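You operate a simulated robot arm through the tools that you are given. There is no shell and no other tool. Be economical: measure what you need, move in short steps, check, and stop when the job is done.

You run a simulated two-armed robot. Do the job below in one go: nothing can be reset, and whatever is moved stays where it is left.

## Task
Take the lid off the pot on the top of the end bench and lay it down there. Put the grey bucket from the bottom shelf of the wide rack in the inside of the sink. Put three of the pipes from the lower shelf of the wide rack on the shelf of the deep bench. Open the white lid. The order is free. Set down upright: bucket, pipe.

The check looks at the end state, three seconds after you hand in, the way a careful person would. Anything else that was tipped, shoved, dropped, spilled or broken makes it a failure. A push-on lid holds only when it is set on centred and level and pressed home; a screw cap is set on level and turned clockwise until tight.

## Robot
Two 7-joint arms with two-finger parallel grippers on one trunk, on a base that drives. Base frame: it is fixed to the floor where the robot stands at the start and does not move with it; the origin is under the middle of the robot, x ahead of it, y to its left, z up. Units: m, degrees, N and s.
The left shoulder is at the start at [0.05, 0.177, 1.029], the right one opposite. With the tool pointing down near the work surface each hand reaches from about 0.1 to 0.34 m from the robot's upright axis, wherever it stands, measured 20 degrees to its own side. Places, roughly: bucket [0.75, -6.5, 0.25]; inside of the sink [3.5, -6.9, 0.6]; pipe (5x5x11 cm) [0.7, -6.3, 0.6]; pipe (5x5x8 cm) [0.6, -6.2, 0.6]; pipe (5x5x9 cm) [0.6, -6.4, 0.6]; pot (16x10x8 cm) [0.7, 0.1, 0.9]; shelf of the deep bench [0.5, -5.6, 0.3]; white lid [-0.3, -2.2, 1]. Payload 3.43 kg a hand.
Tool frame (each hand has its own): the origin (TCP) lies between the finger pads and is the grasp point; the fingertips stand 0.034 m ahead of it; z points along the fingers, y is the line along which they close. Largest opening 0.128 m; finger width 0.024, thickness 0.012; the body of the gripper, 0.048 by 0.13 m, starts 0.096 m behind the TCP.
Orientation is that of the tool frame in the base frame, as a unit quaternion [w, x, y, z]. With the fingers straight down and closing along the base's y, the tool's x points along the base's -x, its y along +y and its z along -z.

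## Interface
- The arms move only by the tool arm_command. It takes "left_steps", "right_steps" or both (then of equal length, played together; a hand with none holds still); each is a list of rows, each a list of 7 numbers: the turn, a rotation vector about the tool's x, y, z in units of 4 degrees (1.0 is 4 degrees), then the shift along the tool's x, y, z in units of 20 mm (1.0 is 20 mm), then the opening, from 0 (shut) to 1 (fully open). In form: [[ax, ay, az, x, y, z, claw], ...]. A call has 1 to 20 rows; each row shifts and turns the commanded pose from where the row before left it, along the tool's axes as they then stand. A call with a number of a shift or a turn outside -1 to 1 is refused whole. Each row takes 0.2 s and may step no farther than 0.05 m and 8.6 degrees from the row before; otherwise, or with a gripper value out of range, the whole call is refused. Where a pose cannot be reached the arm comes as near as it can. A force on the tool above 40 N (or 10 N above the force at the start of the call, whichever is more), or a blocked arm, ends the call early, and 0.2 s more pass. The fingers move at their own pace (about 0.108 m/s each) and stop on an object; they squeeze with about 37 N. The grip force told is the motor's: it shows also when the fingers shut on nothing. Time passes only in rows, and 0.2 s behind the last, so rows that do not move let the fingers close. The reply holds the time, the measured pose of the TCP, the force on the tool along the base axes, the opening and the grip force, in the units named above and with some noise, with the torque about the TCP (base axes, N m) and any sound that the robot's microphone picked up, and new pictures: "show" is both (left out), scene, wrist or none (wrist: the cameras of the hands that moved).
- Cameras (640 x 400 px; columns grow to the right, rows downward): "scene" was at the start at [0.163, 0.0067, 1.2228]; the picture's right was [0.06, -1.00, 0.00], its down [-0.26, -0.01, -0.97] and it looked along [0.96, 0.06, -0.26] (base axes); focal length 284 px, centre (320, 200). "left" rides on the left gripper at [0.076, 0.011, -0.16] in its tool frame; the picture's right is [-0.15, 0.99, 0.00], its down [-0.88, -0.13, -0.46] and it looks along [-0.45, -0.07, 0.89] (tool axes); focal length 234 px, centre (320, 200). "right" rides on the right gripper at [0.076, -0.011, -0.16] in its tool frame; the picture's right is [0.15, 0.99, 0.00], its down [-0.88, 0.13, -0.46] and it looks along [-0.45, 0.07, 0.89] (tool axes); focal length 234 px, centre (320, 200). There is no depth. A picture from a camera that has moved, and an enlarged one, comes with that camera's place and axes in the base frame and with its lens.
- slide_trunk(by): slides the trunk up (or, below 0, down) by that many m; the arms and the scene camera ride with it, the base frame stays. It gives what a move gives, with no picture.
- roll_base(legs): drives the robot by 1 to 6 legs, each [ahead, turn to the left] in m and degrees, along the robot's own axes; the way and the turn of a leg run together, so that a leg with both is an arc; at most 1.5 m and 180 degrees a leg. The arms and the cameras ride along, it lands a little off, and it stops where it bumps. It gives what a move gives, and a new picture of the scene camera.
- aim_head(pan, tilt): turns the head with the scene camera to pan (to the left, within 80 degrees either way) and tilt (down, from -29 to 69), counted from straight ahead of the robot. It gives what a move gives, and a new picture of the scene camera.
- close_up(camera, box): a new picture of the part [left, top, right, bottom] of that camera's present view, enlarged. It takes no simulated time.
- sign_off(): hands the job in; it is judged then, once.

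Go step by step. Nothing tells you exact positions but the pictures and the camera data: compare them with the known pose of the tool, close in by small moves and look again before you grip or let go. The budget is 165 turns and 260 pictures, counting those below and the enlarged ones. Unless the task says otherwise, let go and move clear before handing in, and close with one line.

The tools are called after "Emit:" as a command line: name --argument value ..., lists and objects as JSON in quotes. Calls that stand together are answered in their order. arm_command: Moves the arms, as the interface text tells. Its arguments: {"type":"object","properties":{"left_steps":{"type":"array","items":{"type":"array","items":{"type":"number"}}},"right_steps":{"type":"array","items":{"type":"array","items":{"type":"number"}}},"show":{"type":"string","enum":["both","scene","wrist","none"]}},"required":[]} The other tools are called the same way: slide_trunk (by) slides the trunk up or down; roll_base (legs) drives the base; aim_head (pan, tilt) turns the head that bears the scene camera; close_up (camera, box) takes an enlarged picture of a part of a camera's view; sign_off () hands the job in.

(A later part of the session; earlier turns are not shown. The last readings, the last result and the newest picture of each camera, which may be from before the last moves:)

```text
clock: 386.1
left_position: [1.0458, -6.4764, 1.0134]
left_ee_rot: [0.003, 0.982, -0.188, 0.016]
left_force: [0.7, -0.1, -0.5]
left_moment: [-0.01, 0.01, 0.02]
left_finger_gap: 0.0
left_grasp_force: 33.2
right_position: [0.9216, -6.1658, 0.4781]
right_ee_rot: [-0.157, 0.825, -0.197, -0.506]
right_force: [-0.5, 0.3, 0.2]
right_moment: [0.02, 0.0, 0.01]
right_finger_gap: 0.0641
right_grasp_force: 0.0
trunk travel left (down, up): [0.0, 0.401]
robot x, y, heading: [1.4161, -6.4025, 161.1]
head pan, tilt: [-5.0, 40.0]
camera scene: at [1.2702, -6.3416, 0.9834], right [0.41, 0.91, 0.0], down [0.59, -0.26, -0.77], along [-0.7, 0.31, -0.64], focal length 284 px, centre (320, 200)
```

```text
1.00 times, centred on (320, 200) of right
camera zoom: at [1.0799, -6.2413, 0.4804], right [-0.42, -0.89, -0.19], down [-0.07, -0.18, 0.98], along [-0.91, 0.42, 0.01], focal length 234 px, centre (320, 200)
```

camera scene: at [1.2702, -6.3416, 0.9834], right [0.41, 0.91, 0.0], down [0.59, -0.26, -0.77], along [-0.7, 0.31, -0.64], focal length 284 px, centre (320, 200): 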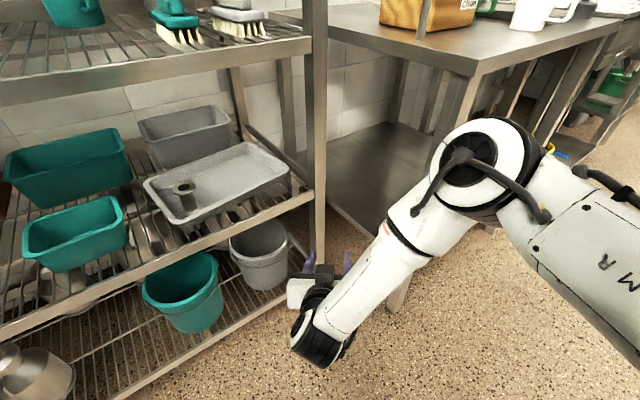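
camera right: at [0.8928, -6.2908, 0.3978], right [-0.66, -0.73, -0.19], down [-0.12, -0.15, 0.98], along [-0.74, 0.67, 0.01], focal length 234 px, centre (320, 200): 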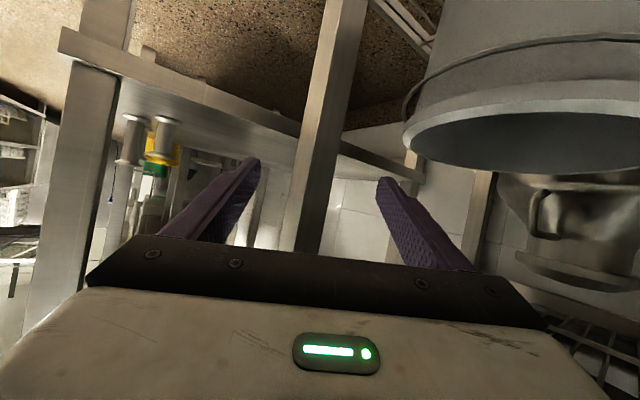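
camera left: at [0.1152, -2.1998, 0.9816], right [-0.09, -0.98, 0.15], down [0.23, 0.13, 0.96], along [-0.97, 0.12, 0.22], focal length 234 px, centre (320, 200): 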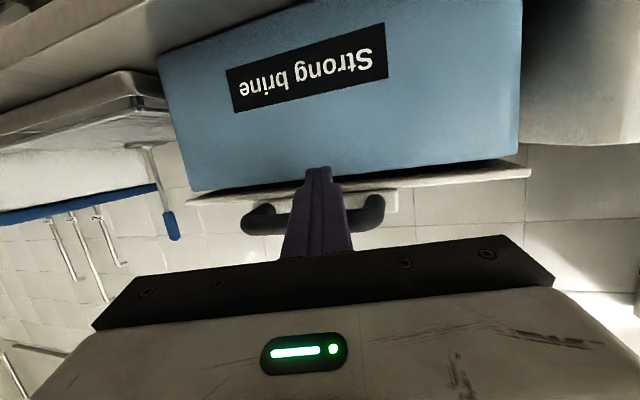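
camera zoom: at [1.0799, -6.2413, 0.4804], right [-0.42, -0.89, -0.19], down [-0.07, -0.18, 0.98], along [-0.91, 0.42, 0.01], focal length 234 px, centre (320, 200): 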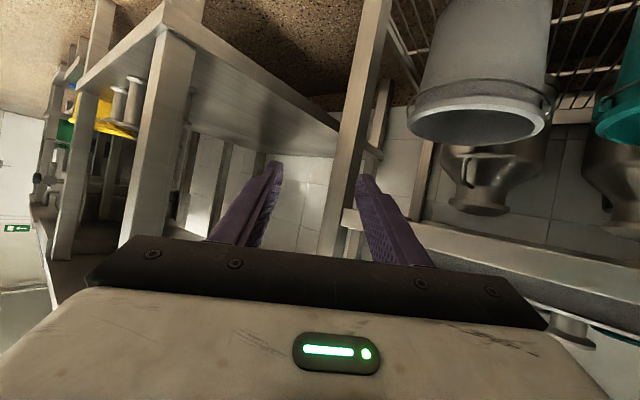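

The rim reads centre [0.621, -6.277], z ≈ 0.304. Before rolling in I'll shift the hand left, clear of the post, lower it partly, and level the finger roll.

Emit:
arm_command --right_steps '[[0, 0, 0, 0.39, 0.79, 0.225, 0.5], [0, 0, 0, 0.39, 0.79, 0.225, 0.5], [0, 0, 0, 0.39, 0.79, 0.225, 0.5], [0, 0, 0, 0.39, 0.79, 0.225, 0.5], [0, 0, 0, 0.39, 0.79, 0.225, 0.5], [0, 0, 0, 0.39, 0.79, 0.225, 0.5], [0, 0, 0, 0.39, 0.79, 0.225, 0.5], [0, 0, 0, 0.39, 0.79, 0.225, 0.5], [0, 0, 0.87, 0, 0, 0, 0.5], [0, 0, 0.87, 0, 0, 0, 0.5]]' --show "none"

Emit:
roll_base --legs '[[0.12, 0]]'

Emit:
close_up --camera "right" --box '[0, 0, 640, 400]'

```text
clock: 388.5
left_position: [1.0444, -6.4768, 1.0132]
left_ee_rot: [0.002, 0.982, -0.188, 0.014]
left_force: [-0.3, 0.0, -0.5]
left_moment: [0.0, 0.01, -0.02]
left_finger_gap: 0.0
left_grasp_force: 32.7
right_position: [0.8487, -6.2178, 0.4019]
right_ee_rot: [-0.153, 0.798, -0.268, -0.517]
right_force: [-0.4, 0.6, 0.7]
right_moment: [0.01, 0.03, 0.0]
right_finger_gap: 0.0642
right_grasp_force: 0.1
trunk travel left (down, up): [0.0, 0.401]
robot x, y, heading: [1.413, -6.3962, 161.2]
head pan, tilt: [-5.0, 40.0]
stopped in row 10 (right hand): the arm was blocked; the commanded pose is now the measured one
```

```text
clock: 389.8
left_position: [0.9322, -6.4381, 1.0142]
left_ee_rot: [0.003, 0.982, -0.187, 0.014]
left_force: [0.5, -0.4, -0.1]
left_moment: [-0.01, 0.02, 0.0]
left_finger_gap: 0.0
left_grasp_force: 33.0
right_position: [0.7354, -6.1792, 0.4011]
right_ee_rot: [-0.152, 0.799, -0.267, -0.517]
right_force: [-0.8, -0.7, 0.4]
right_moment: [0.03, 0.01, -0.02]
right_finger_gap: 0.0638
right_grasp_force: 0.0
trunk travel left (down, up): [0.0, 0.401]
robot x, y, heading: [1.3012, -6.3619, 161.1]
head pan, tilt: [-5.0, 40.0]
camera scene: at [1.157, -6.3028, 0.9834], right [0.41, 0.91, 0.0], down [0.59, -0.26, -0.77], along [-0.7, 0.31, -0.64], focal length 284 px, centre (320, 200)
```

scene: 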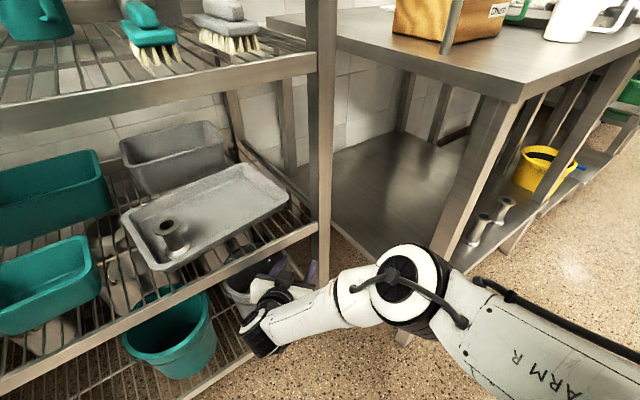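

```text
1.00 times, centred on (320, 200) of right
camera zoom: at [0.8836, -6.274, 0.398], right [-0.53, -0.84, -0.1], down [-0.02, -0.11, 0.99], along [-0.85, 0.53, 0.04], focal length 234 px, centre (320, 200)
```

zoom: 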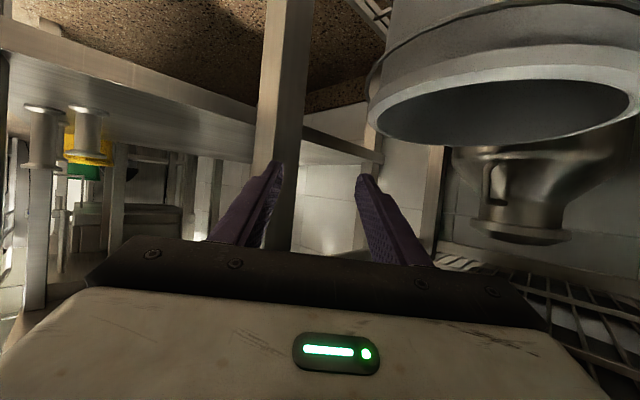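

I'll try the remaining correction in small pieces: left 4.6 cm first, then down.

Emit:
arm_command --right_steps '[[0, 0, 0, 0, 0.77, 0, 0.5], [0, 0, 0, 0, 0.77, 0, 0.5], [0, 0, 0, 0, 0.77, 0, 0.5], [0, 0, 0, 0.8, 0, 0, 0.5], [0, 0, 0, 0.8, 0, 0, 0.5]]' --show "wrist"

```text
clock: 390.2
left_position: [0.9334, -6.4393, 1.0149]
left_ee_rot: [0.002, 0.982, -0.188, 0.013]
left_force: [-0.1, -0.5, 0.1]
left_moment: [-0.01, -0.05, 0.01]
left_finger_gap: 0.0
left_grasp_force: 32.9
right_position: [0.7274, -6.1685, 0.4051]
right_ee_rot: [-0.162, 0.793, -0.28, -0.515]
right_force: [19.2, -20.7, 16.9]
right_moment: [0.76, -0.08, -0.99]
right_finger_gap: 0.0611
right_grasp_force: 0.1
trunk travel left (down, up): [0.0, 0.401]
robot x, y, heading: [1.3, -6.3617, 161.2]
head pan, tilt: [-5.0, 40.0]
stopped in row 2 (right hand): the force on the tool passed its limit (the readings are from after the stop); the commanded pose is now the measured one
camera right: at [0.871, -6.2684, 0.4026], right [-0.56, -0.82, -0.1], down [-0.02, -0.11, 0.99], along [-0.83, 0.56, 0.04], focal length 234 px, centre (320, 200)
```

right: 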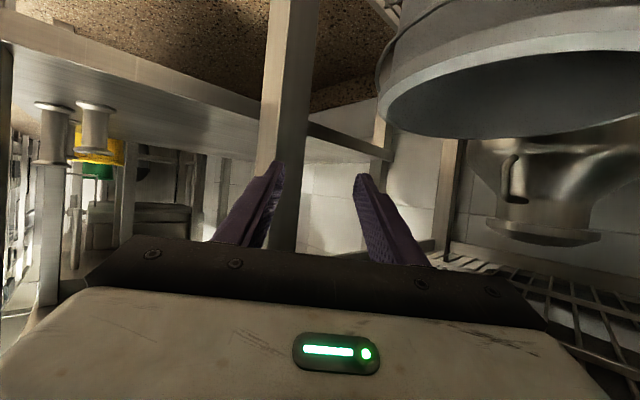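

The arm can't shift further left in this posture, so the base has to stand further south instead. I'll retreat again and reposition.

Emit:
arm_command --right_steps '[[0, 0, 0, 0, 0, -0.5, 0.6], [0, 0, 0, 0, 0, -1, 0.6], [0, 0, 0, 0, 0, -1, 0.6], [0, 0, 0, 0, 0, -1, 0.6]]' --show "none"

Emit:
roll_base --legs '[[-0.25, 0]]'

Emit:
arm_command --right_steps '[[-0.68, 0, -0.31, -0.9, 0, -0.42, 0.5], [-0.68, 0, -0.31, -0.9, 0, -0.42, 0.5], [0, 0, 0, 0, -0.6, 0.5, 0.5], [0, 0, 0, 0, -0.6, 0.5, 0.5], [0, 0, 0, 0, -0.6, 0.5, 0.5]]' --show "none"

```text
clock: 391.2
left_position: [0.931, -6.4373, 1.0152]
left_ee_rot: [0.003, 0.982, -0.188, 0.014]
left_force: [-0.8, -0.3, -0.2]
left_moment: [0.0, 0.02, 0.0]
left_finger_gap: 0.0
left_grasp_force: 33.1
right_position: [0.7758, -6.2014, 0.4323]
right_ee_rot: [-0.164, 0.793, -0.283, -0.514]
right_force: [-0.1, 0.2, 0.0]
right_moment: [-0.01, 0.0, -0.01]
right_finger_gap: 0.0767
right_grasp_force: 0.0
trunk travel left (down, up): [0.0, 0.401]
robot x, y, heading: [1.3003, -6.3608, 160.9]
head pan, tilt: [-5.0, 40.0]
```

```text
clock: 393.0
left_position: [1.164, -6.517, 1.0155]
left_ee_rot: [0.002, 0.982, -0.186, 0.015]
left_force: [-0.5, 0.3, 0.4]
left_moment: [0.01, 0.01, -0.01]
left_finger_gap: 0.0
left_grasp_force: 33.3
right_position: [1.0073, -6.2824, 0.4336]
right_ee_rot: [-0.164, 0.792, -0.284, -0.515]
right_force: [-0.7, -0.7, -0.2]
right_moment: [0.0, -0.01, 0.0]
right_finger_gap: 0.0765
right_grasp_force: 0.0
trunk travel left (down, up): [0.0, 0.401]
robot x, y, heading: [1.5351, -6.4412, 161.4]
head pan, tilt: [-5.0, 40.0]
camera scene: at [1.3895, -6.3826, 0.9833], right [0.4, 0.92, 0.0], down [0.59, -0.26, -0.77], along [-0.7, 0.31, -0.64], focal length 284 px, centre (320, 200)
```

scene: 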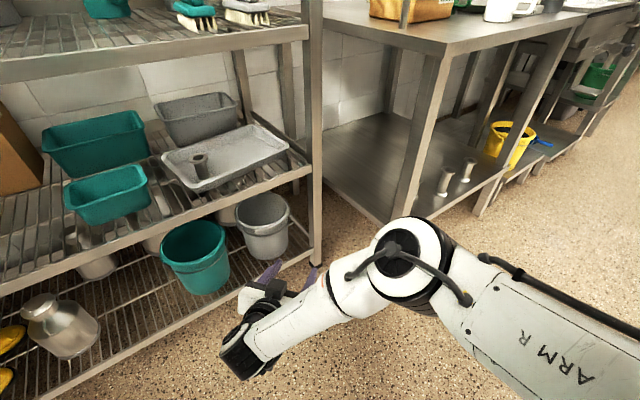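

```text
clock: 394.2
left_position: [1.165, -6.5182, 1.0132]
left_ee_rot: [0.002, 0.982, -0.186, 0.016]
left_force: [0.4, 0.1, 0.5]
left_moment: [-0.03, 0.02, 0.01]
left_finger_gap: 0.0
left_grasp_force: 33.0
right_position: [1.0046, -6.2368, 0.4594]
right_ee_rot: [-0.137, 0.805, -0.241, -0.524]
right_force: [0.4, 0.6, 0.8]
right_moment: [0.0, -0.04, -0.04]
right_finger_gap: 0.064
right_grasp_force: 0.1
trunk travel left (down, up): [0.0, 0.401]
robot x, y, heading: [1.5321, -6.4445, 161.1]
head pan, tilt: [-5.0, 40.0]
```

I'll test whether the hand can go down to z ≈ 0.34 in this posture out here, before driving in.

Emit:
arm_command --right_steps '[[0, 0, 0, 0.85, -0.1, 0.45, 0.5], [0, 0, 0, 0.85, -0.1, 0.45, 0.5], [0, 0, 0, 0.85, -0.1, 0.45, 0.5], [0, 0, 0, 0.85, -0.1, 0.45, 0.5], [0, 0, 0, 0.85, -0.1, 0.45, 0.5], [0, 0, 0, 0.85, -0.1, 0.45, 0.5]]' --show "none"

Emit:
aim_head --pan -30 --tilt 60

```text
clock: 395.6
left_position: [1.1634, -6.5169, 1.0144]
left_ee_rot: [0.003, 0.982, -0.187, 0.015]
left_force: [0.5, 0.0, 0.0]
left_moment: [-0.05, -0.02, -0.01]
left_finger_gap: 0.0
left_grasp_force: 32.2
right_position: [1.0022, -6.2261, 0.3445]
right_ee_rot: [-0.137, 0.806, -0.241, -0.523]
right_force: [-0.4, -0.7, 0.4]
right_moment: [-0.01, 0.02, -0.01]
right_finger_gap: 0.064
right_grasp_force: 0.0
trunk travel left (down, up): [0.0, 0.401]
robot x, y, heading: [1.5339, -6.4386, 161.2]
head pan, tilt: [-5.0, 40.0]
```

```text
clock: 396.5
left_position: [1.1651, -6.5175, 1.0142]
left_ee_rot: [0.003, 0.982, -0.187, 0.015]
left_force: [0.4, 0.6, 0.1]
left_moment: [-0.02, 0.03, -0.01]
left_finger_gap: 0.0
left_grasp_force: 32.7
right_position: [1.0028, -6.2267, 0.3465]
right_ee_rot: [-0.138, 0.805, -0.242, -0.524]
right_force: [0.1, -0.6, -0.2]
right_moment: [0.02, 0.04, -0.01]
right_finger_gap: 0.0639
right_grasp_force: 0.1
trunk travel left (down, up): [0.0, 0.401]
robot x, y, heading: [1.5327, -6.441, 161.1]
head pan, tilt: [-30.0, 60.0]
camera scene: at [1.4234, -6.3668, 0.9566], right [0.75, 0.66, 0.0], down [0.57, -0.65, -0.5], along [-0.33, 0.38, -0.87], focal length 284 px, centre (320, 200)
```

scene: 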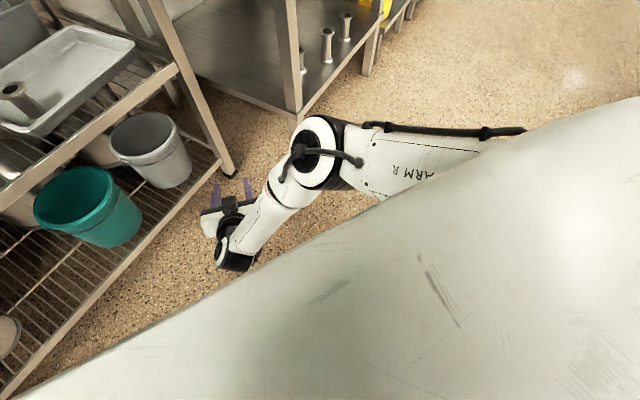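

That works: the hand reaches z = 0.345 freely at this offset. I'll zigzag the base so the same posture lands just in front of the rim.

Emit:
roll_base --legs '[[0, -40], [-0.125, 0], [0, 40], [0.31, 0]]'

Emit:
close_up --camera "right" --box '[0, 0, 640, 400]'

```text
clock: 403.2
left_position: [0.9409, -6.5368, 1.0146]
left_ee_rot: [0.003, 0.984, -0.18, 0.015]
left_force: [0.3, 0.8, -0.1]
left_moment: [-0.01, 0.03, -0.01]
left_finger_gap: 0.0001
left_grasp_force: 32.8
right_position: [0.7726, -6.2476, 0.3449]
right_ee_rot: [-0.133, 0.806, -0.236, -0.525]
right_force: [0.1, -0.7, -0.5]
right_moment: [0.01, 0.01, 0.0]
right_finger_gap: 0.0639
right_grasp_force: 0.1
trunk travel left (down, up): [0.0, 0.401]
robot x, y, heading: [1.3082, -6.4571, 162.3]
head pan, tilt: [-30.0, 60.0]
camera scene: at [1.1964, -6.3812, 0.9566], right [0.74, 0.67, 0.0], down [0.58, -0.64, -0.5], along [-0.34, 0.37, -0.87], focal length 284 px, centre (320, 200)
```

scene: 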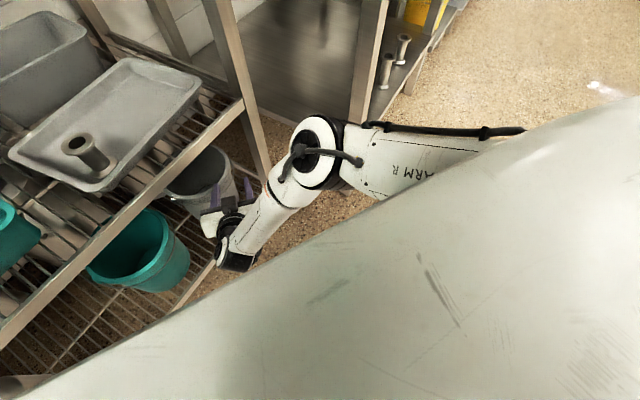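

```text
1.00 times, centred on (320, 200) of right
camera zoom: at [0.9284, -6.3298, 0.3413], right [-0.47, -0.88, -0.1], down [-0.01, -0.11, 0.99], along [-0.89, 0.46, 0.04], focal length 234 px, centre (320, 200)
```

zoom: 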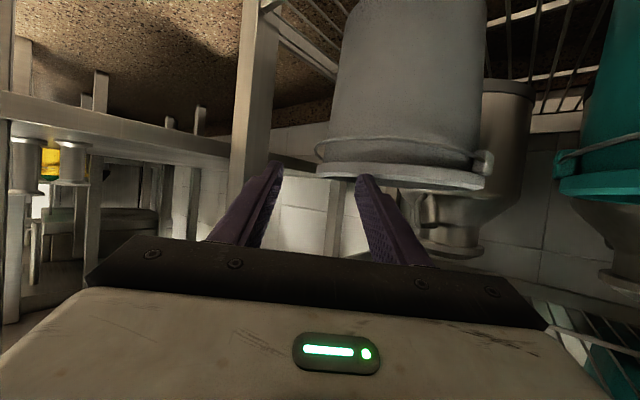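

The bucket fills the view, with the rim just ahead and left of the fingers. I'll raise 1.5 cm extra, slide along the rim line with one finger inside, then check before lowering.

Emit:
arm_command --right_steps '[[0, 0, 0, -0.75, 0.34, 0, 0.5], [0, 0, 0, -0.75, 0.34, 0, 0.5], [0, 0, 0, 0, 0, 0.98, 0.5], [0, 0, 0, 0, 0, 0.98, 0.5], [0, 0, 0, 0, 0, 0.98, 0.5], [0, 0, 0, 0, 0, 0.98, 0.5], [0, 0, 0, 0, 0, 0.98, 0.5], [0, 0, 0, 0, 0, 0.98, 0.5]]'

```text
clock: 404.9
left_position: [0.938, -6.5355, 1.0131]
left_ee_rot: [0.002, 0.984, -0.18, 0.015]
left_force: [0.4, 0.6, 0.3]
left_moment: [-0.03, 0.01, 0.03]
left_finger_gap: 0.0001
left_grasp_force: 32.9
right_position: [0.684, -6.1626, 0.3557]
right_ee_rot: [-0.162, 0.793, -0.237, -0.537]
right_force: [-8.6, -16.5, 3.7]
right_moment: [-0.18, 0.15, 0.28]
right_finger_gap: 0.0541
right_grasp_force: 0.1
right hand out of reach, approached as far as the arm can: row 7, 8
trunk travel left (down, up): [0.0, 0.401]
robot x, y, heading: [1.3044, -6.4575, 162.4]
head pan, tilt: [-30.0, 60.0]
stopped in row 8 (right hand): the force on the tool passed its limit (the readings are from after the stop); the commanded pose is now the measured one
camera scene: at [1.1954, -6.3823, 0.9566], right [0.74, 0.67, 0.0], down [0.58, -0.64, -0.5], along [-0.34, 0.37, -0.87], focal length 284 px, centre (320, 200)
camera right: at [0.8357, -6.2508, 0.3438], right [-0.5, -0.86, -0.14], down [0.01, -0.16, 0.99], along [-0.87, 0.49, 0.09], focal length 234 px, centre (320, 200)
```

scene: 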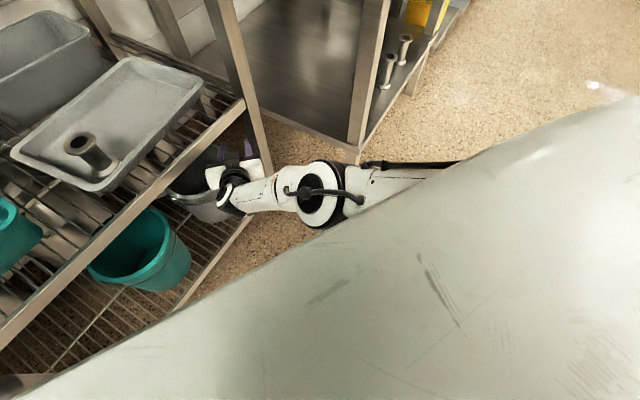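
right: 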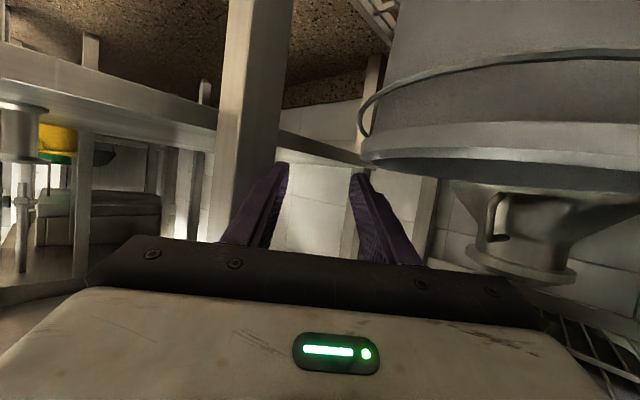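

The arm over-reached and slid to the right against the post; the base was too far back. I'll retreat, roll 10 cm closer, and retry.

Emit:
arm_command --right_steps '[[0, 0, 0, 0, 0, -0.5, 0.5], [0, 0, 0, 0, 0, -1, 0.5], [0, 0, 0, 0, 0, -1, 0.5], [0, 0, 0, 0, 0, -1, 0.5], [0, 0, 0, 0, 0, -1, 0.5], [0, 0, 0, 0, 0, -1, 0.5], [0, 0, 0, 0, 0, -1, 0.5], [0, 0, 0, 0, 0, -1, 0.5], [0, 0, 0, 0.6, 0.5, 0, 0.5], [0, 0, 0, 0.6, 0.5, 0, 0.5]]' --show "none"

Emit:
roll_base --legs '[[0.09, 0]]'

Emit:
close_up --camera "right" --box '[0, 0, 640, 400]'

```text
clock: 407.1
left_position: [0.939, -6.5346, 1.0141]
left_ee_rot: [0.003, 0.984, -0.179, 0.016]
left_force: [0.0, -0.3, -0.2]
left_moment: [0.01, 0.03, 0.0]
left_finger_gap: 0.0
left_grasp_force: 32.9
right_position: [0.7968, -6.2577, 0.3891]
right_ee_rot: [-0.164, 0.792, -0.24, -0.537]
right_force: [0.0, 0.2, 0.3]
right_moment: [0.02, 0.01, 0.0]
right_finger_gap: 0.064
right_grasp_force: 0.1
trunk travel left (down, up): [0.0, 0.401]
robot x, y, heading: [1.3034, -6.4541, 162.2]
head pan, tilt: [-30.0, 60.0]
```

```text
clock: 408.2
left_position: [0.8528, -6.5077, 1.0144]
left_ee_rot: [0.003, 0.984, -0.178, 0.015]
left_force: [-0.2, 0.2, 0.9]
left_moment: [-0.02, 0.01, -0.03]
left_finger_gap: 0.0
left_grasp_force: 33.2
right_position: [0.7104, -6.2315, 0.3889]
right_ee_rot: [-0.164, 0.792, -0.239, -0.537]
right_force: [0.1, -0.9, 1.0]
right_moment: [0.0, 0.01, 0.0]
right_finger_gap: 0.0639
right_grasp_force: 0.0
trunk travel left (down, up): [0.0, 0.401]
robot x, y, heading: [1.2195, -6.4262, 162.3]
head pan, tilt: [-30.0, 60.0]
camera scene: at [1.1088, -6.3539, 0.9566], right [0.74, 0.67, 0.0], down [0.58, -0.64, -0.5], along [-0.34, 0.37, -0.87], focal length 284 px, centre (320, 200)
```

scene: 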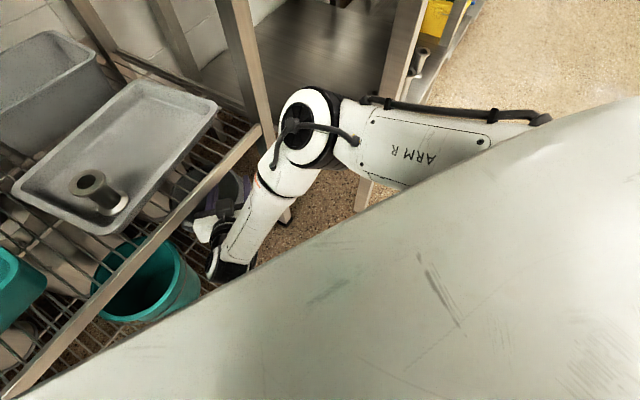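

```text
1.00 times, centred on (320, 200) of right
camera zoom: at [0.8621, -6.3195, 0.3768], right [-0.5, -0.85, -0.14], down [0.01, -0.17, 0.99], along [-0.86, 0.5, 0.09], focal length 234 px, centre (320, 200)
```

zoom: 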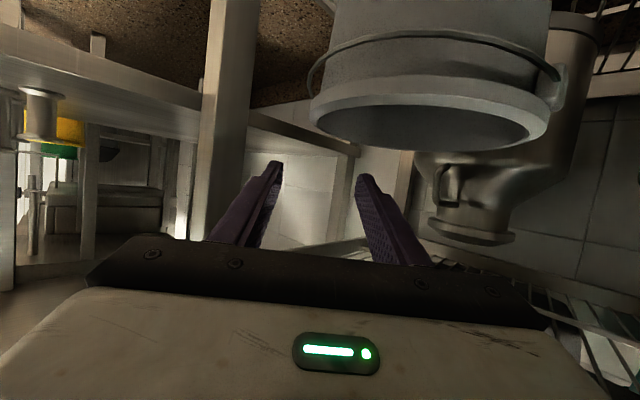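

The base fits here, and the rim's right edge now lies between the two fingers as seen along them. I'll lower a bit, slide forward along the rim, and look.

Emit:
arm_command --right_steps '[[0, 0, 0, 0.6, -0.15, 0, 0.5], [0, 0, 0, 0.6, -0.15, 0, 0.5], [0, 0, 0, 0, 0, 0.75, 0.5], [0, 0, 0, 0, 0, 0.75, 0.5], [0, 0, 0, 0, 0, 0.75, 0.5], [0, 0, 0, 0, 0, 0.75, 0.5], [0, 0, 0, 0, 0, 0.75, 0.5]]' --show "wrist"

```text
clock: 409.8
left_position: [0.8526, -6.5076, 1.0138]
left_ee_rot: [0.003, 0.984, -0.179, 0.016]
left_force: [0.0, -0.1, -0.4]
left_moment: [0.02, -0.02, 0.02]
left_finger_gap: 0.0
left_grasp_force: 32.8
right_position: [0.6661, -6.1909, 0.3402]
right_ee_rot: [-0.163, 0.793, -0.239, -0.537]
right_force: [0.7, 0.4, -0.3]
right_moment: [-0.03, 0.0, 0.01]
right_finger_gap: 0.064
right_grasp_force: 0.0
trunk travel left (down, up): [0.0, 0.401]
robot x, y, heading: [1.2209, -6.4225, 162.2]
head pan, tilt: [-30.0, 60.0]
camera right: at [0.816, -6.2795, 0.3275], right [-0.5, -0.85, -0.14], down [0.01, -0.17, 0.99], along [-0.86, 0.49, 0.09], focal length 234 px, centre (320, 200)
```

right: 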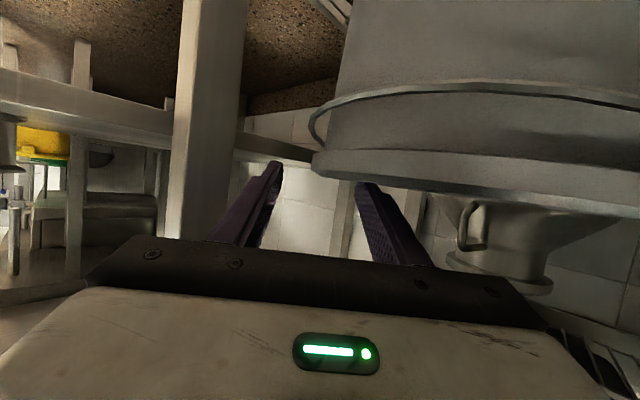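

The rim's edge is right between the fingers. I'll lower 2.8 cm and close on it.

Emit:
arm_command --right_steps '[[0, 0, 0, 0.7, 0, 0.2, 0.5], [0, 0, 0, 0.7, 0, 0.2, 0.5], [0, 0, 0, 0, 0, 0, 0], [0, 0, 0, 0, 0, 0, 0], [0, 0, 0, 0, 0, 0, 0], [0, 0, 0, 0, 0, 0, 0]]' --show "wrist"

```text
clock: 411.2
left_position: [0.8536, -6.5081, 1.0156]
left_ee_rot: [0.003, 0.984, -0.179, 0.015]
left_force: [-0.1, -0.2, -0.1]
left_moment: [-0.02, 0.01, 0.0]
left_finger_gap: 0.0
left_grasp_force: 33.2
right_position: [0.6636, -6.1757, 0.3151]
right_ee_rot: [-0.174, 0.787, -0.242, -0.54]
right_force: [-4.4, 0.5, 17.6]
right_moment: [-0.93, -0.03, -0.22]
right_finger_gap: 0.0261
right_grasp_force: 36.8
trunk travel left (down, up): [0.0, 0.401]
robot x, y, heading: [1.2237, -6.426, 162.1]
head pan, tilt: [-30.0, 60.0]
camera right: at [0.8145, -6.2672, 0.2997], right [-0.52, -0.84, -0.15], down [0.01, -0.18, 0.98], along [-0.86, 0.51, 0.11], focal length 234 px, centre (320, 200)
```

right: 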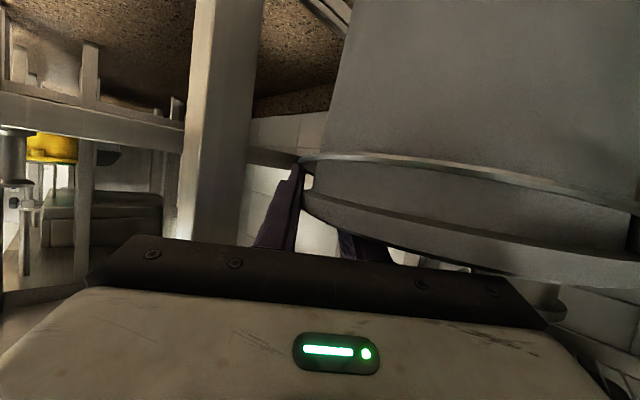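

Gripped with a 26 mm gap (rim and handle wire together). I'll lift 2 cm gently and look from the head.

Emit:
arm_command --right_steps '[[0, 0, 0, -0.3, 0, -0.12, 0], [0, 0, 0, -0.47, 0, -0.18, 0], [0, 0, 0, -0.47, 0, -0.18, 0]]' --show "wrist"

Emit:
close_up --camera "scene" --box '[60, 100, 320, 330]'

```text
clock: 412.0
left_position: [0.8525, -6.5075, 1.014]
left_ee_rot: [0.003, 0.984, -0.179, 0.016]
left_force: [0.5, 0.5, -0.3]
left_moment: [0.0, -0.01, -0.04]
left_finger_gap: 0.0001
left_grasp_force: 33.4
right_position: [0.6661, -6.1952, 0.3348]
right_ee_rot: [-0.162, 0.794, -0.238, -0.536]
right_force: [0.1, 0.4, -1.8]
right_moment: [0.18, -0.11, 0.04]
right_finger_gap: 0.0228
right_grasp_force: 36.9
trunk travel left (down, up): [0.0, 0.401]
robot x, y, heading: [1.2179, -6.4276, 162.4]
head pan, tilt: [-30.0, 60.0]
camera right: at [0.8179, -6.283, 0.3238], right [-0.5, -0.85, -0.14], down [0.01, -0.16, 0.99], along [-0.87, 0.49, 0.09], focal length 234 px, centre (320, 200)
```

right: 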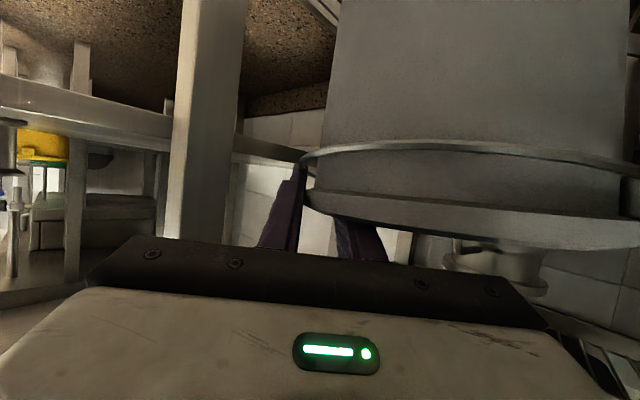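

```text
1.74 times, centred on (190, 215) of scene
camera zoom: at [1.1087, -6.3539, 0.9564], right [0.74, 0.67, 0.0], down [0.58, -0.64, -0.5], along [-0.34, 0.37, -0.87], focal length 494 px, centre (546, 174)
```

zoom: 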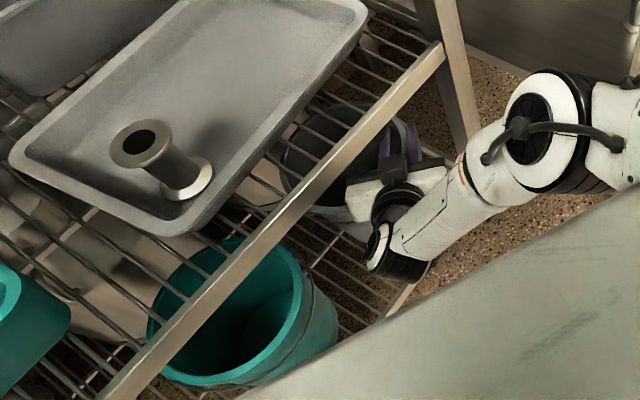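

The bucket lifts cleanly; it weighs very little. I'll raise 2.5 cm more and back straight out of the rack.

Emit:
arm_command --right_steps '[[0, 0, 0, -0.6, 0, -0.23, 0], [0, 0, 0, -0.6, 0, -0.23, 0]]' --show "none"

Emit:
roll_base --legs '[[-0.15, 0], [-0.35, 0]]'

```text
clock: 412.6
left_position: [0.8532, -6.5085, 1.0138]
left_ee_rot: [0.003, 0.984, -0.179, 0.016]
left_force: [0.4, 0.1, 0.3]
left_moment: [-0.02, 0.01, -0.02]
left_finger_gap: 0.0
left_grasp_force: 32.4
right_position: [0.6642, -6.195, 0.3623]
right_ee_rot: [-0.163, 0.792, -0.238, -0.537]
right_force: [-0.8, -0.8, -2.0]
right_moment: [0.17, -0.11, 0.0]
right_finger_gap: 0.0224
right_grasp_force: 37.3
trunk travel left (down, up): [0.0, 0.401]
robot x, y, heading: [1.2193, -6.4259, 162.0]
head pan, tilt: [-30.0, 60.0]
```

```text
clock: 415.8
left_position: [1.3341, -6.6622, 1.013]
left_ee_rot: [0.002, 0.984, -0.175, 0.016]
left_force: [-0.2, -0.4, 0.8]
left_moment: [0.02, -0.07, -0.01]
left_finger_gap: 0.0001
left_grasp_force: 33.2
right_position: [1.1443, -6.3505, 0.3626]
right_ee_rot: [-0.161, 0.793, -0.235, -0.538]
right_force: [-0.2, 0.3, -2.4]
right_moment: [0.16, -0.12, 0.0]
right_finger_gap: 0.0226
right_grasp_force: 36.8
trunk travel left (down, up): [0.0, 0.401]
robot x, y, heading: [1.7046, -6.5807, 162.6]
head pan, tilt: [-30.0, 60.0]
camera scene: at [1.5885, -6.5061, 0.9566], right [0.73, 0.68, 0.0], down [0.59, -0.64, -0.5], along [-0.34, 0.37, -0.87], focal length 284 px, centre (320, 200)
```

scene: 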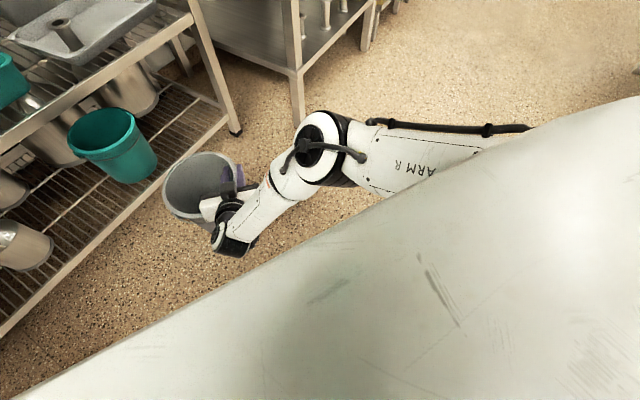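

The bucket is out and the rack is untouched. I'll raise the trunk fully, so the bucket travels high, and then look at the surroundings before turning.

Emit:
slide_trunk --by 0.4

Emit:
arm_command --right_steps '[[0, 0, 0, -0.93, 0, -0.37, 0], [0, 0, 0, -0.93, 0, -0.37, 0], [0, 0, 0, -0.93, 0, -0.37, 0], [0, 0, 0, -0.93, 0, -0.37, 0], [0, 0, 0, -0.93, 0, -0.37, 0], [0, 0, 0, -0.93, 0, -0.37, 0], [0, 0, 0, -0.93, 0, -0.37, 0], [0, 0, 0, -0.93, 0, -0.37, 0], [0, 0, 0, -0.93, 0, -0.37, 0], [0, 0, 0, -0.93, 0, -0.37, 0], [0, 0, 0, -0.93, 0, -0.37, 0], [0, 0, 0, -0.93, 0, -0.37, 0], [0, 0, 0, -0.93, 0, -0.37, 0], [0, 0, 0, -0.93, 0, -0.37, 0], [0, 0, 0, -0.93, 0, -0.37, 0], [0, 0, 0, -0.93, 0, -0.37, 0], [0, 0, 0, -0.93, 0, -0.37, 0]]' --show "none"

Emit:
aim_head --pan -75 --tilt 15

Emit:
aim_head --pan 75 --tilt 25

```text
clock: 419.7
left_position: [1.3334, -6.6625, 1.4144]
left_ee_rot: [0.003, 0.985, -0.174, 0.016]
left_force: [-0.5, -0.7, 0.0]
left_moment: [0.0, -0.02, 0.01]
left_finger_gap: 0.0
left_grasp_force: 32.5
right_position: [1.1431, -6.3505, 0.7616]
right_ee_rot: [-0.161, 0.794, -0.235, -0.537]
right_force: [0.0, 0.2, -2.5]
right_moment: [0.19, -0.11, 0.0]
right_finger_gap: 0.022
right_grasp_force: 36.9
trunk travel left (down, up): [-0.4, 0.001]
robot x, y, heading: [1.6995, -6.577, 162.7]
head pan, tilt: [-30.0, 60.0]
```

```text
clock: 423.3
left_position: [1.334, -6.662, 1.4152]
left_ee_rot: [0.003, 0.985, -0.174, 0.015]
left_force: [0.3, -0.8, -0.3]
left_moment: [0.0, 0.02, 0.01]
left_finger_gap: 0.0001
left_grasp_force: 33.1
right_position: [1.145, -6.3524, 1.1023]
right_ee_rot: [-0.161, 0.793, -0.235, -0.538]
right_force: [-0.2, 0.6, -2.7]
right_moment: [0.14, -0.1, -0.02]
right_finger_gap: 0.0215
right_grasp_force: 36.9
trunk travel left (down, up): [-0.4, 0.001]
robot x, y, heading: [1.6999, -6.5813, 162.7]
head pan, tilt: [-30.0, 60.0]
```

```text
clock: 424.4
left_position: [1.3334, -6.6628, 1.4141]
left_ee_rot: [0.003, 0.985, -0.174, 0.016]
left_force: [0.5, 0.0, 0.0]
left_moment: [-0.03, 0.03, -0.03]
left_finger_gap: 0.0
left_grasp_force: 32.8
right_position: [1.1434, -6.3527, 1.1005]
right_ee_rot: [-0.162, 0.793, -0.236, -0.538]
right_force: [0.3, 0.3, -2.8]
right_moment: [0.14, -0.09, 0.0]
right_finger_gap: 0.0216
right_grasp_force: 36.3
trunk travel left (down, up): [-0.4, 0.001]
robot x, y, heading: [1.6946, -6.5783, 162.6]
head pan, tilt: [-75.0, 15.0]
camera scene: at [1.6372, -6.4617, 1.4228], right [1.0, -0.04, 0.0], down [-0.01, -0.26, -0.97], along [0.04, 0.96, -0.26], focal length 284 px, centre (320, 200)
```

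scene: 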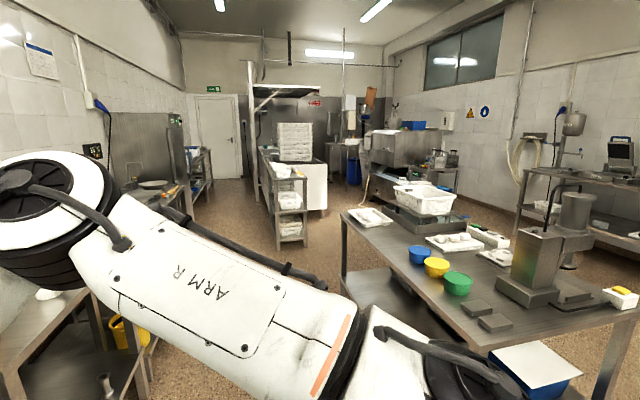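

```text
clock: 426.7
left_position: [1.333, -6.6618, 1.4143]
left_ee_rot: [0.002, 0.985, -0.175, 0.016]
left_force: [0.4, 0.2, -0.1]
left_moment: [-0.01, 0.02, -0.01]
left_finger_gap: 0.0002
left_grasp_force: 32.9
right_position: [1.1435, -6.3517, 1.1015]
right_ee_rot: [-0.161, 0.793, -0.236, -0.538]
right_force: [0.2, 1.8, -2.4]
right_moment: [0.1, -0.09, -0.02]
right_finger_gap: 0.0212
right_grasp_force: 36.8
trunk travel left (down, up): [-0.4, 0.001]
robot x, y, heading: [1.702, -6.5782, 162.3]
head pan, tilt: [75.0, 25.0]
camera scene: at [1.5844, -6.6329, 1.4066], right [-0.85, 0.53, 0.0], down [0.23, 0.36, -0.91], along [-0.48, -0.77, -0.42], focal length 284 px, centre (320, 200)
```

scene: 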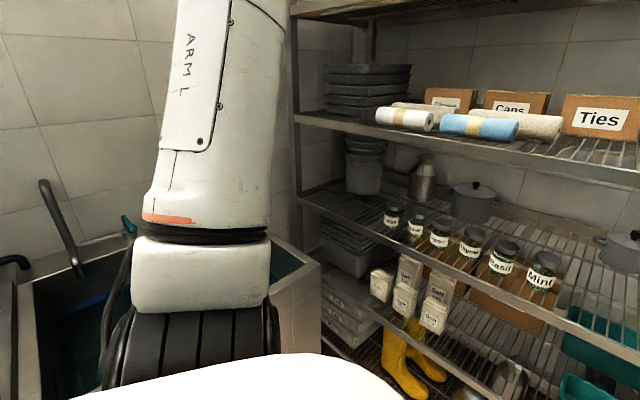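

A prep table stands to the north-east (south edge y ≈ -5.85), so I'll pull the bucket in closer before turning right towards the sink side.

Emit:
arm_command --right_steps '[[0, 0, 0, 0.37, 0, -0.93, 0], [0, 0, 0, 0.37, 0, -0.93, 0], [0, 0, 0, 0.37, 0, -0.93, 0], [0, 0, 0, 0.37, 0, -0.93, 0], [0, 0, 0, 0.37, 0, -0.93, 0], [0, 0, 0, 0.37, 0, -0.93, 0]]' --show "none"

Emit:
aim_head --pan -20 --tilt 25

Emit:
roll_base --legs '[[0.1, 0], [0, -85], [0, -85]]'

```text
clock: 428.1
left_position: [1.3336, -6.663, 1.4143]
left_ee_rot: [0.002, 0.985, -0.175, 0.015]
left_force: [0.1, 0.9, -0.1]
left_moment: [0.06, -0.04, 0.03]
left_finger_gap: 0.0
left_grasp_force: 32.6
right_position: [1.244, -6.4178, 1.0993]
right_ee_rot: [-0.162, 0.793, -0.236, -0.538]
right_force: [0.4, -0.8, -3.3]
right_moment: [0.13, -0.15, -0.01]
right_finger_gap: 0.0211
right_grasp_force: 37.1
trunk travel left (down, up): [-0.4, 0.001]
robot x, y, heading: [1.701, -6.5805, 162.5]
head pan, tilt: [75.0, 25.0]
```

```text
clock: 429.9
left_position: [1.3339, -6.6622, 1.4133]
left_ee_rot: [0.003, 0.985, -0.175, 0.015]
left_force: [0.6, 0.2, -0.2]
left_moment: [-0.01, 0.02, 0.04]
left_finger_gap: 0.0002
left_grasp_force: 33.4
right_position: [1.2428, -6.4152, 1.0982]
right_ee_rot: [-0.161, 0.794, -0.236, -0.537]
right_force: [-0.6, 0.4, -3.1]
right_moment: [0.09, -0.11, -0.01]
right_finger_gap: 0.0212
right_grasp_force: 36.9
trunk travel left (down, up): [-0.4, 0.001]
robot x, y, heading: [1.7012, -6.5782, 162.6]
head pan, tilt: [-20.0, 25.0]
camera scene: at [1.5603, -6.4993, 1.4066], right [0.61, 0.8, 0.0], down [0.34, -0.26, -0.91], along [-0.72, 0.55, -0.42], focal length 284 px, centre (320, 200)
```

scene: 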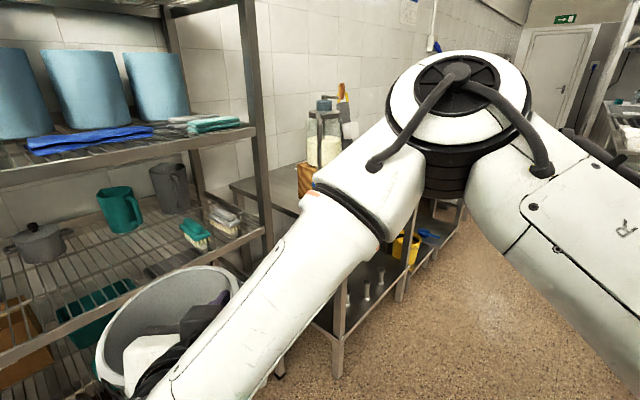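

```text
clock: 438.2
left_position: [1.9526, -6.3971, 1.4139]
left_ee_rot: [-0.016, 0.085, 0.996, 0.002]
left_force: [-0.7, 0.1, 0.7]
left_moment: [0.01, 0.0, 0.01]
left_finger_gap: 0.0
left_grasp_force: 32.9
right_position: [2.0857, -6.6234, 1.1004]
right_ee_rot: [0.549, 0.163, 0.812, -0.112]
right_force: [-0.2, -0.3, -1.4]
right_moment: [-0.11, 0.07, -0.04]
right_finger_gap: 0.0206
right_grasp_force: 36.8
trunk travel left (down, up): [-0.4, 0.001]
robot x, y, heading: [1.6084, -6.5463, -7.1]
head pan, tilt: [-20.0, 25.0]
camera scene: at [1.7583, -6.5967, 1.4066], right [-0.45, -0.89, 0.0], down [-0.38, 0.19, -0.91], along [0.81, -0.41, -0.42], focal length 284 px, centre (320, 200)
```

scene: 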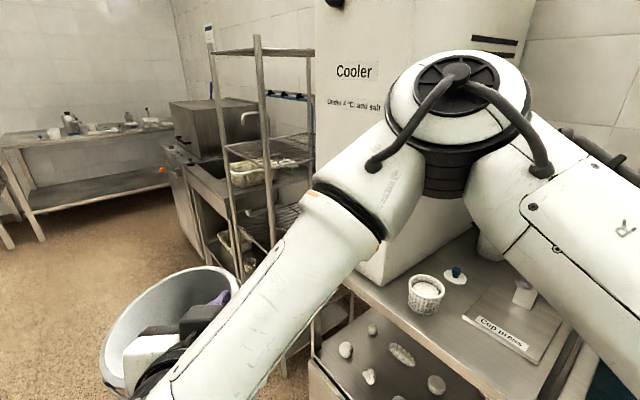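

I now face east: the sink with a swan-neck tap is ahead on the right, beyond a rack and the cooler table. I'll look straight ahead.

Emit:
aim_head --pan 5 --tilt 20

Emit:
close_up --camera "scene" --box '[250, 100, 550, 300]'

```text
clock: 439.1
left_position: [1.9535, -6.3974, 1.4147]
left_ee_rot: [-0.015, 0.085, 0.996, 0.002]
left_force: [-0.2, -0.8, 0.5]
left_moment: [0.0, -0.01, 0.0]
left_finger_gap: 0.0
left_grasp_force: 32.8
right_position: [2.0865, -6.6231, 1.1005]
right_ee_rot: [0.55, 0.163, 0.812, -0.112]
right_force: [0.0, -0.1, -1.6]
right_moment: [-0.11, 0.06, -0.03]
right_finger_gap: 0.0206
right_grasp_force: 36.5
trunk travel left (down, up): [-0.4, 0.001]
robot x, y, heading: [1.6023, -6.5503, -6.9]
head pan, tilt: [5.0, 20.0]
camera scene: at [1.7692, -6.558, 1.4147], right [-0.03, -1.0, 0.0], down [-0.34, 0.01, -0.94], along [0.94, -0.03, -0.34], focal length 284 px, centre (320, 200)
```

scene: 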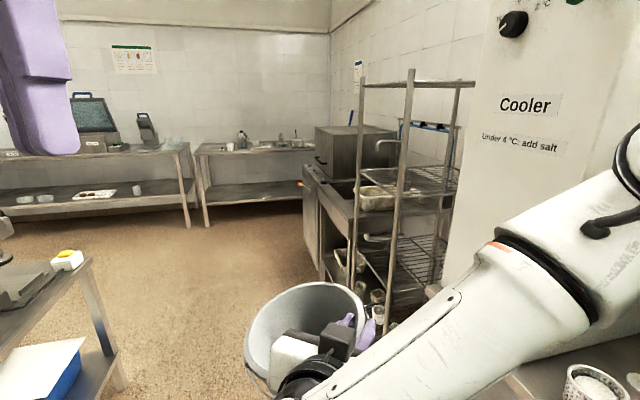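

```text
2.00 times, centred on (400, 200) of scene
camera zoom: at [1.7692, -6.558, 1.4147], right [-0.03, -1.0, 0.0], down [-0.34, 0.01, -0.94], along [0.94, -0.03, -0.34], focal length 568 px, centre (160, 200)
```

zoom: 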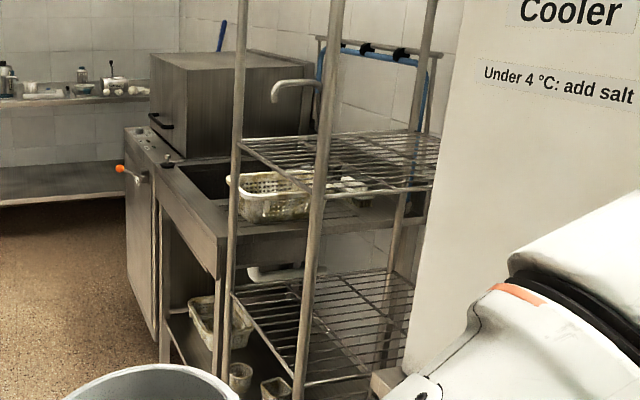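

The sink basin is set in the counter whose front edge runs from about [3.04, -6.75] to [3.76, -6.60]. The corridor between the prep table and the cooler is clear, so I'll drive towards [3.05, -6.2].

Emit:
roll_base --legs '[[0, 19], [1.45, 0]]'

Emit:
aim_head --pan -45 --tilt 30

```text
clock: 447.2
left_position: [3.2718, -6.0241, 1.4143]
left_ee_rot: [-0.016, -0.067, 0.998, -0.002]
left_force: [0.0, 0.3, 0.3]
left_moment: [0.0, -0.01, 0.01]
left_finger_gap: 0.0
left_grasp_force: 33.5
right_position: [3.4666, -6.1993, 1.0998]
right_ee_rot: [0.561, 0.039, 0.826, -0.028]
right_force: [0.8, -0.5, -2.0]
right_moment: [-0.13, 0.02, 0.0]
right_finger_gap: 0.0197
right_grasp_force: 36.7
trunk travel left (down, up): [-0.4, 0.001]
robot x, y, heading: [2.9866, -6.2714, 10.5]
head pan, tilt: [5.0, 20.0]
camera scene: at [3.1451, -6.2315, 1.4147], right [0.27, -0.96, 0.0], down [-0.33, -0.09, -0.94], along [0.91, 0.25, -0.34], focal length 284 px, centre (320, 200)
```

scene: 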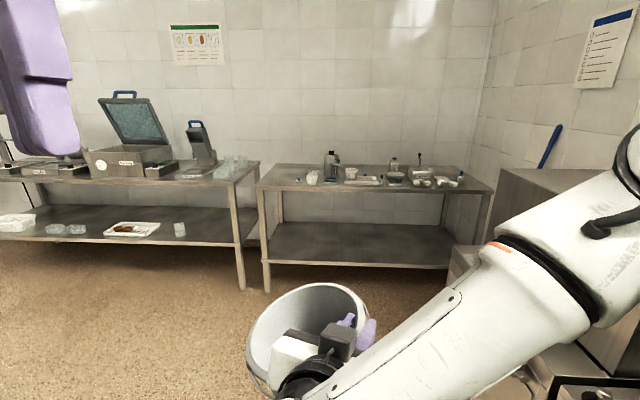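

```text
clock: 448.4
left_position: [3.2727, -6.0234, 1.4132]
left_ee_rot: [-0.015, -0.067, 0.998, -0.001]
left_force: [-0.2, 0.3, 0.1]
left_moment: [-0.05, 0.02, 0.04]
left_finger_gap: 0.0
left_grasp_force: 33.0
right_position: [3.466, -6.1996, 1.0996]
right_ee_rot: [0.561, 0.038, 0.826, -0.028]
right_force: [0.2, -0.4, -2.6]
right_moment: [-0.17, 0.07, 0.0]
right_finger_gap: 0.0198
right_grasp_force: 36.8
trunk travel left (down, up): [-0.4, 0.001]
robot x, y, heading: [2.9854, -6.2671, 10.5]
head pan, tilt: [-45.0, 30.0]
camera scene: at [3.1298, -6.3076, 1.3987], right [-0.57, -0.82, 0.0], down [-0.41, 0.28, -0.87], along [0.71, -0.49, -0.5], focal length 284 px, centre (320, 200)
```

scene: 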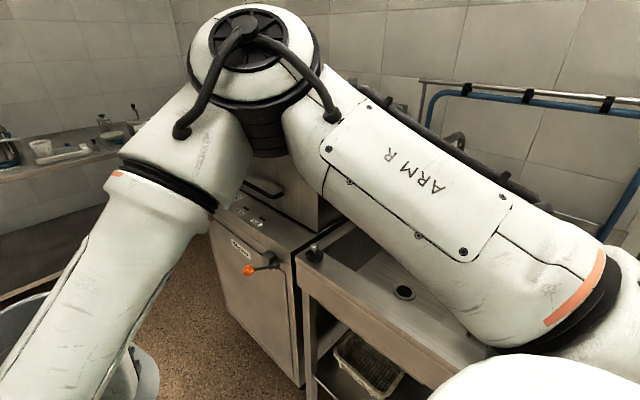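

I'll go a bit north-east for turning room (the dishwasher stands beside the sink), then turn to face the sink.

Emit:
roll_base --legs '[[0, 34], [0.42, 0], [0, -61], [0, -61]]'

Emit:
aim_head --pan 20 --tilt 45

```text
clock: 458.0
left_position: [3.5325, -6.2554, 1.4145]
left_ee_rot: [-0.011, 0.651, 0.759, 0.011]
left_force: [0.5, 0.1, 0.6]
left_moment: [0.01, 0.03, 0.01]
left_finger_gap: 0.0
left_grasp_force: 33.2
right_position: [3.3628, -6.4528, 1.0996]
right_ee_rot: [0.381, 0.606, 0.563, -0.412]
right_force: [0.0, 0.3, -2.3]
right_moment: [0.08, 0.15, 0.0]
right_finger_gap: 0.0194
right_grasp_force: 37.1
trunk travel left (down, up): [-0.4, 0.001]
robot x, y, heading: [3.2833, -5.9731, -78.6]
head pan, tilt: [-45.0, 30.0]
camera scene: at [3.2465, -6.1176, 1.3986], right [-0.84, 0.55, 0.0], down [0.28, 0.42, -0.87], along [-0.48, -0.72, -0.5], focal length 284 px, centre (320, 200)
```

scene: 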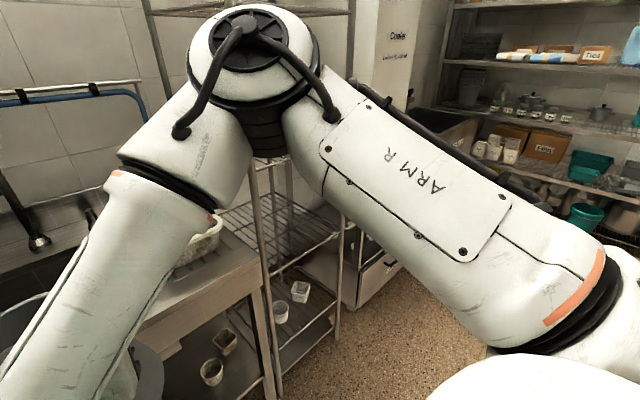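

```text
clock: 459.4
left_position: [3.5352, -6.2551, 1.4135]
left_ee_rot: [-0.013, 0.65, 0.759, 0.01]
left_force: [0.3, -0.2, -0.4]
left_moment: [-0.03, 0.03, -0.01]
left_finger_gap: 0.0
left_grasp_force: 32.5
right_position: [3.3619, -6.4528, 1.0997]
right_ee_rot: [0.38, 0.606, 0.564, -0.412]
right_force: [-0.3, 0.2, -2.8]
right_moment: [0.05, 0.1, 0.0]
right_finger_gap: 0.0191
right_grasp_force: 36.9
trunk travel left (down, up): [-0.4, 0.001]
robot x, y, heading: [3.2813, -5.9755, -78.5]
head pan, tilt: [20.0, 45.0]
camera scene: at [3.339, -6.1112, 1.3761], right [-0.85, -0.52, 0.0], down [-0.37, 0.6, -0.71], along [0.37, -0.6, -0.71], focal length 284 px, centre (320, 200)
```

scene: 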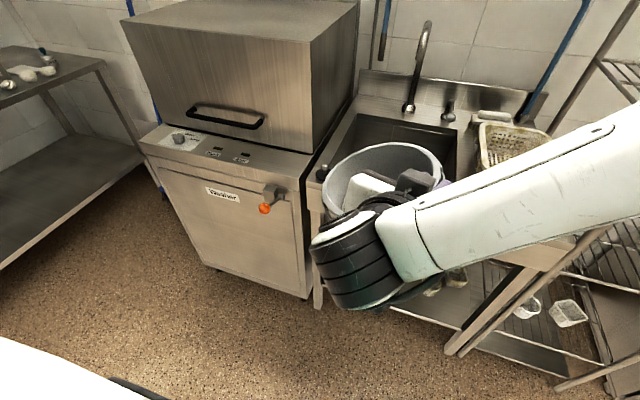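

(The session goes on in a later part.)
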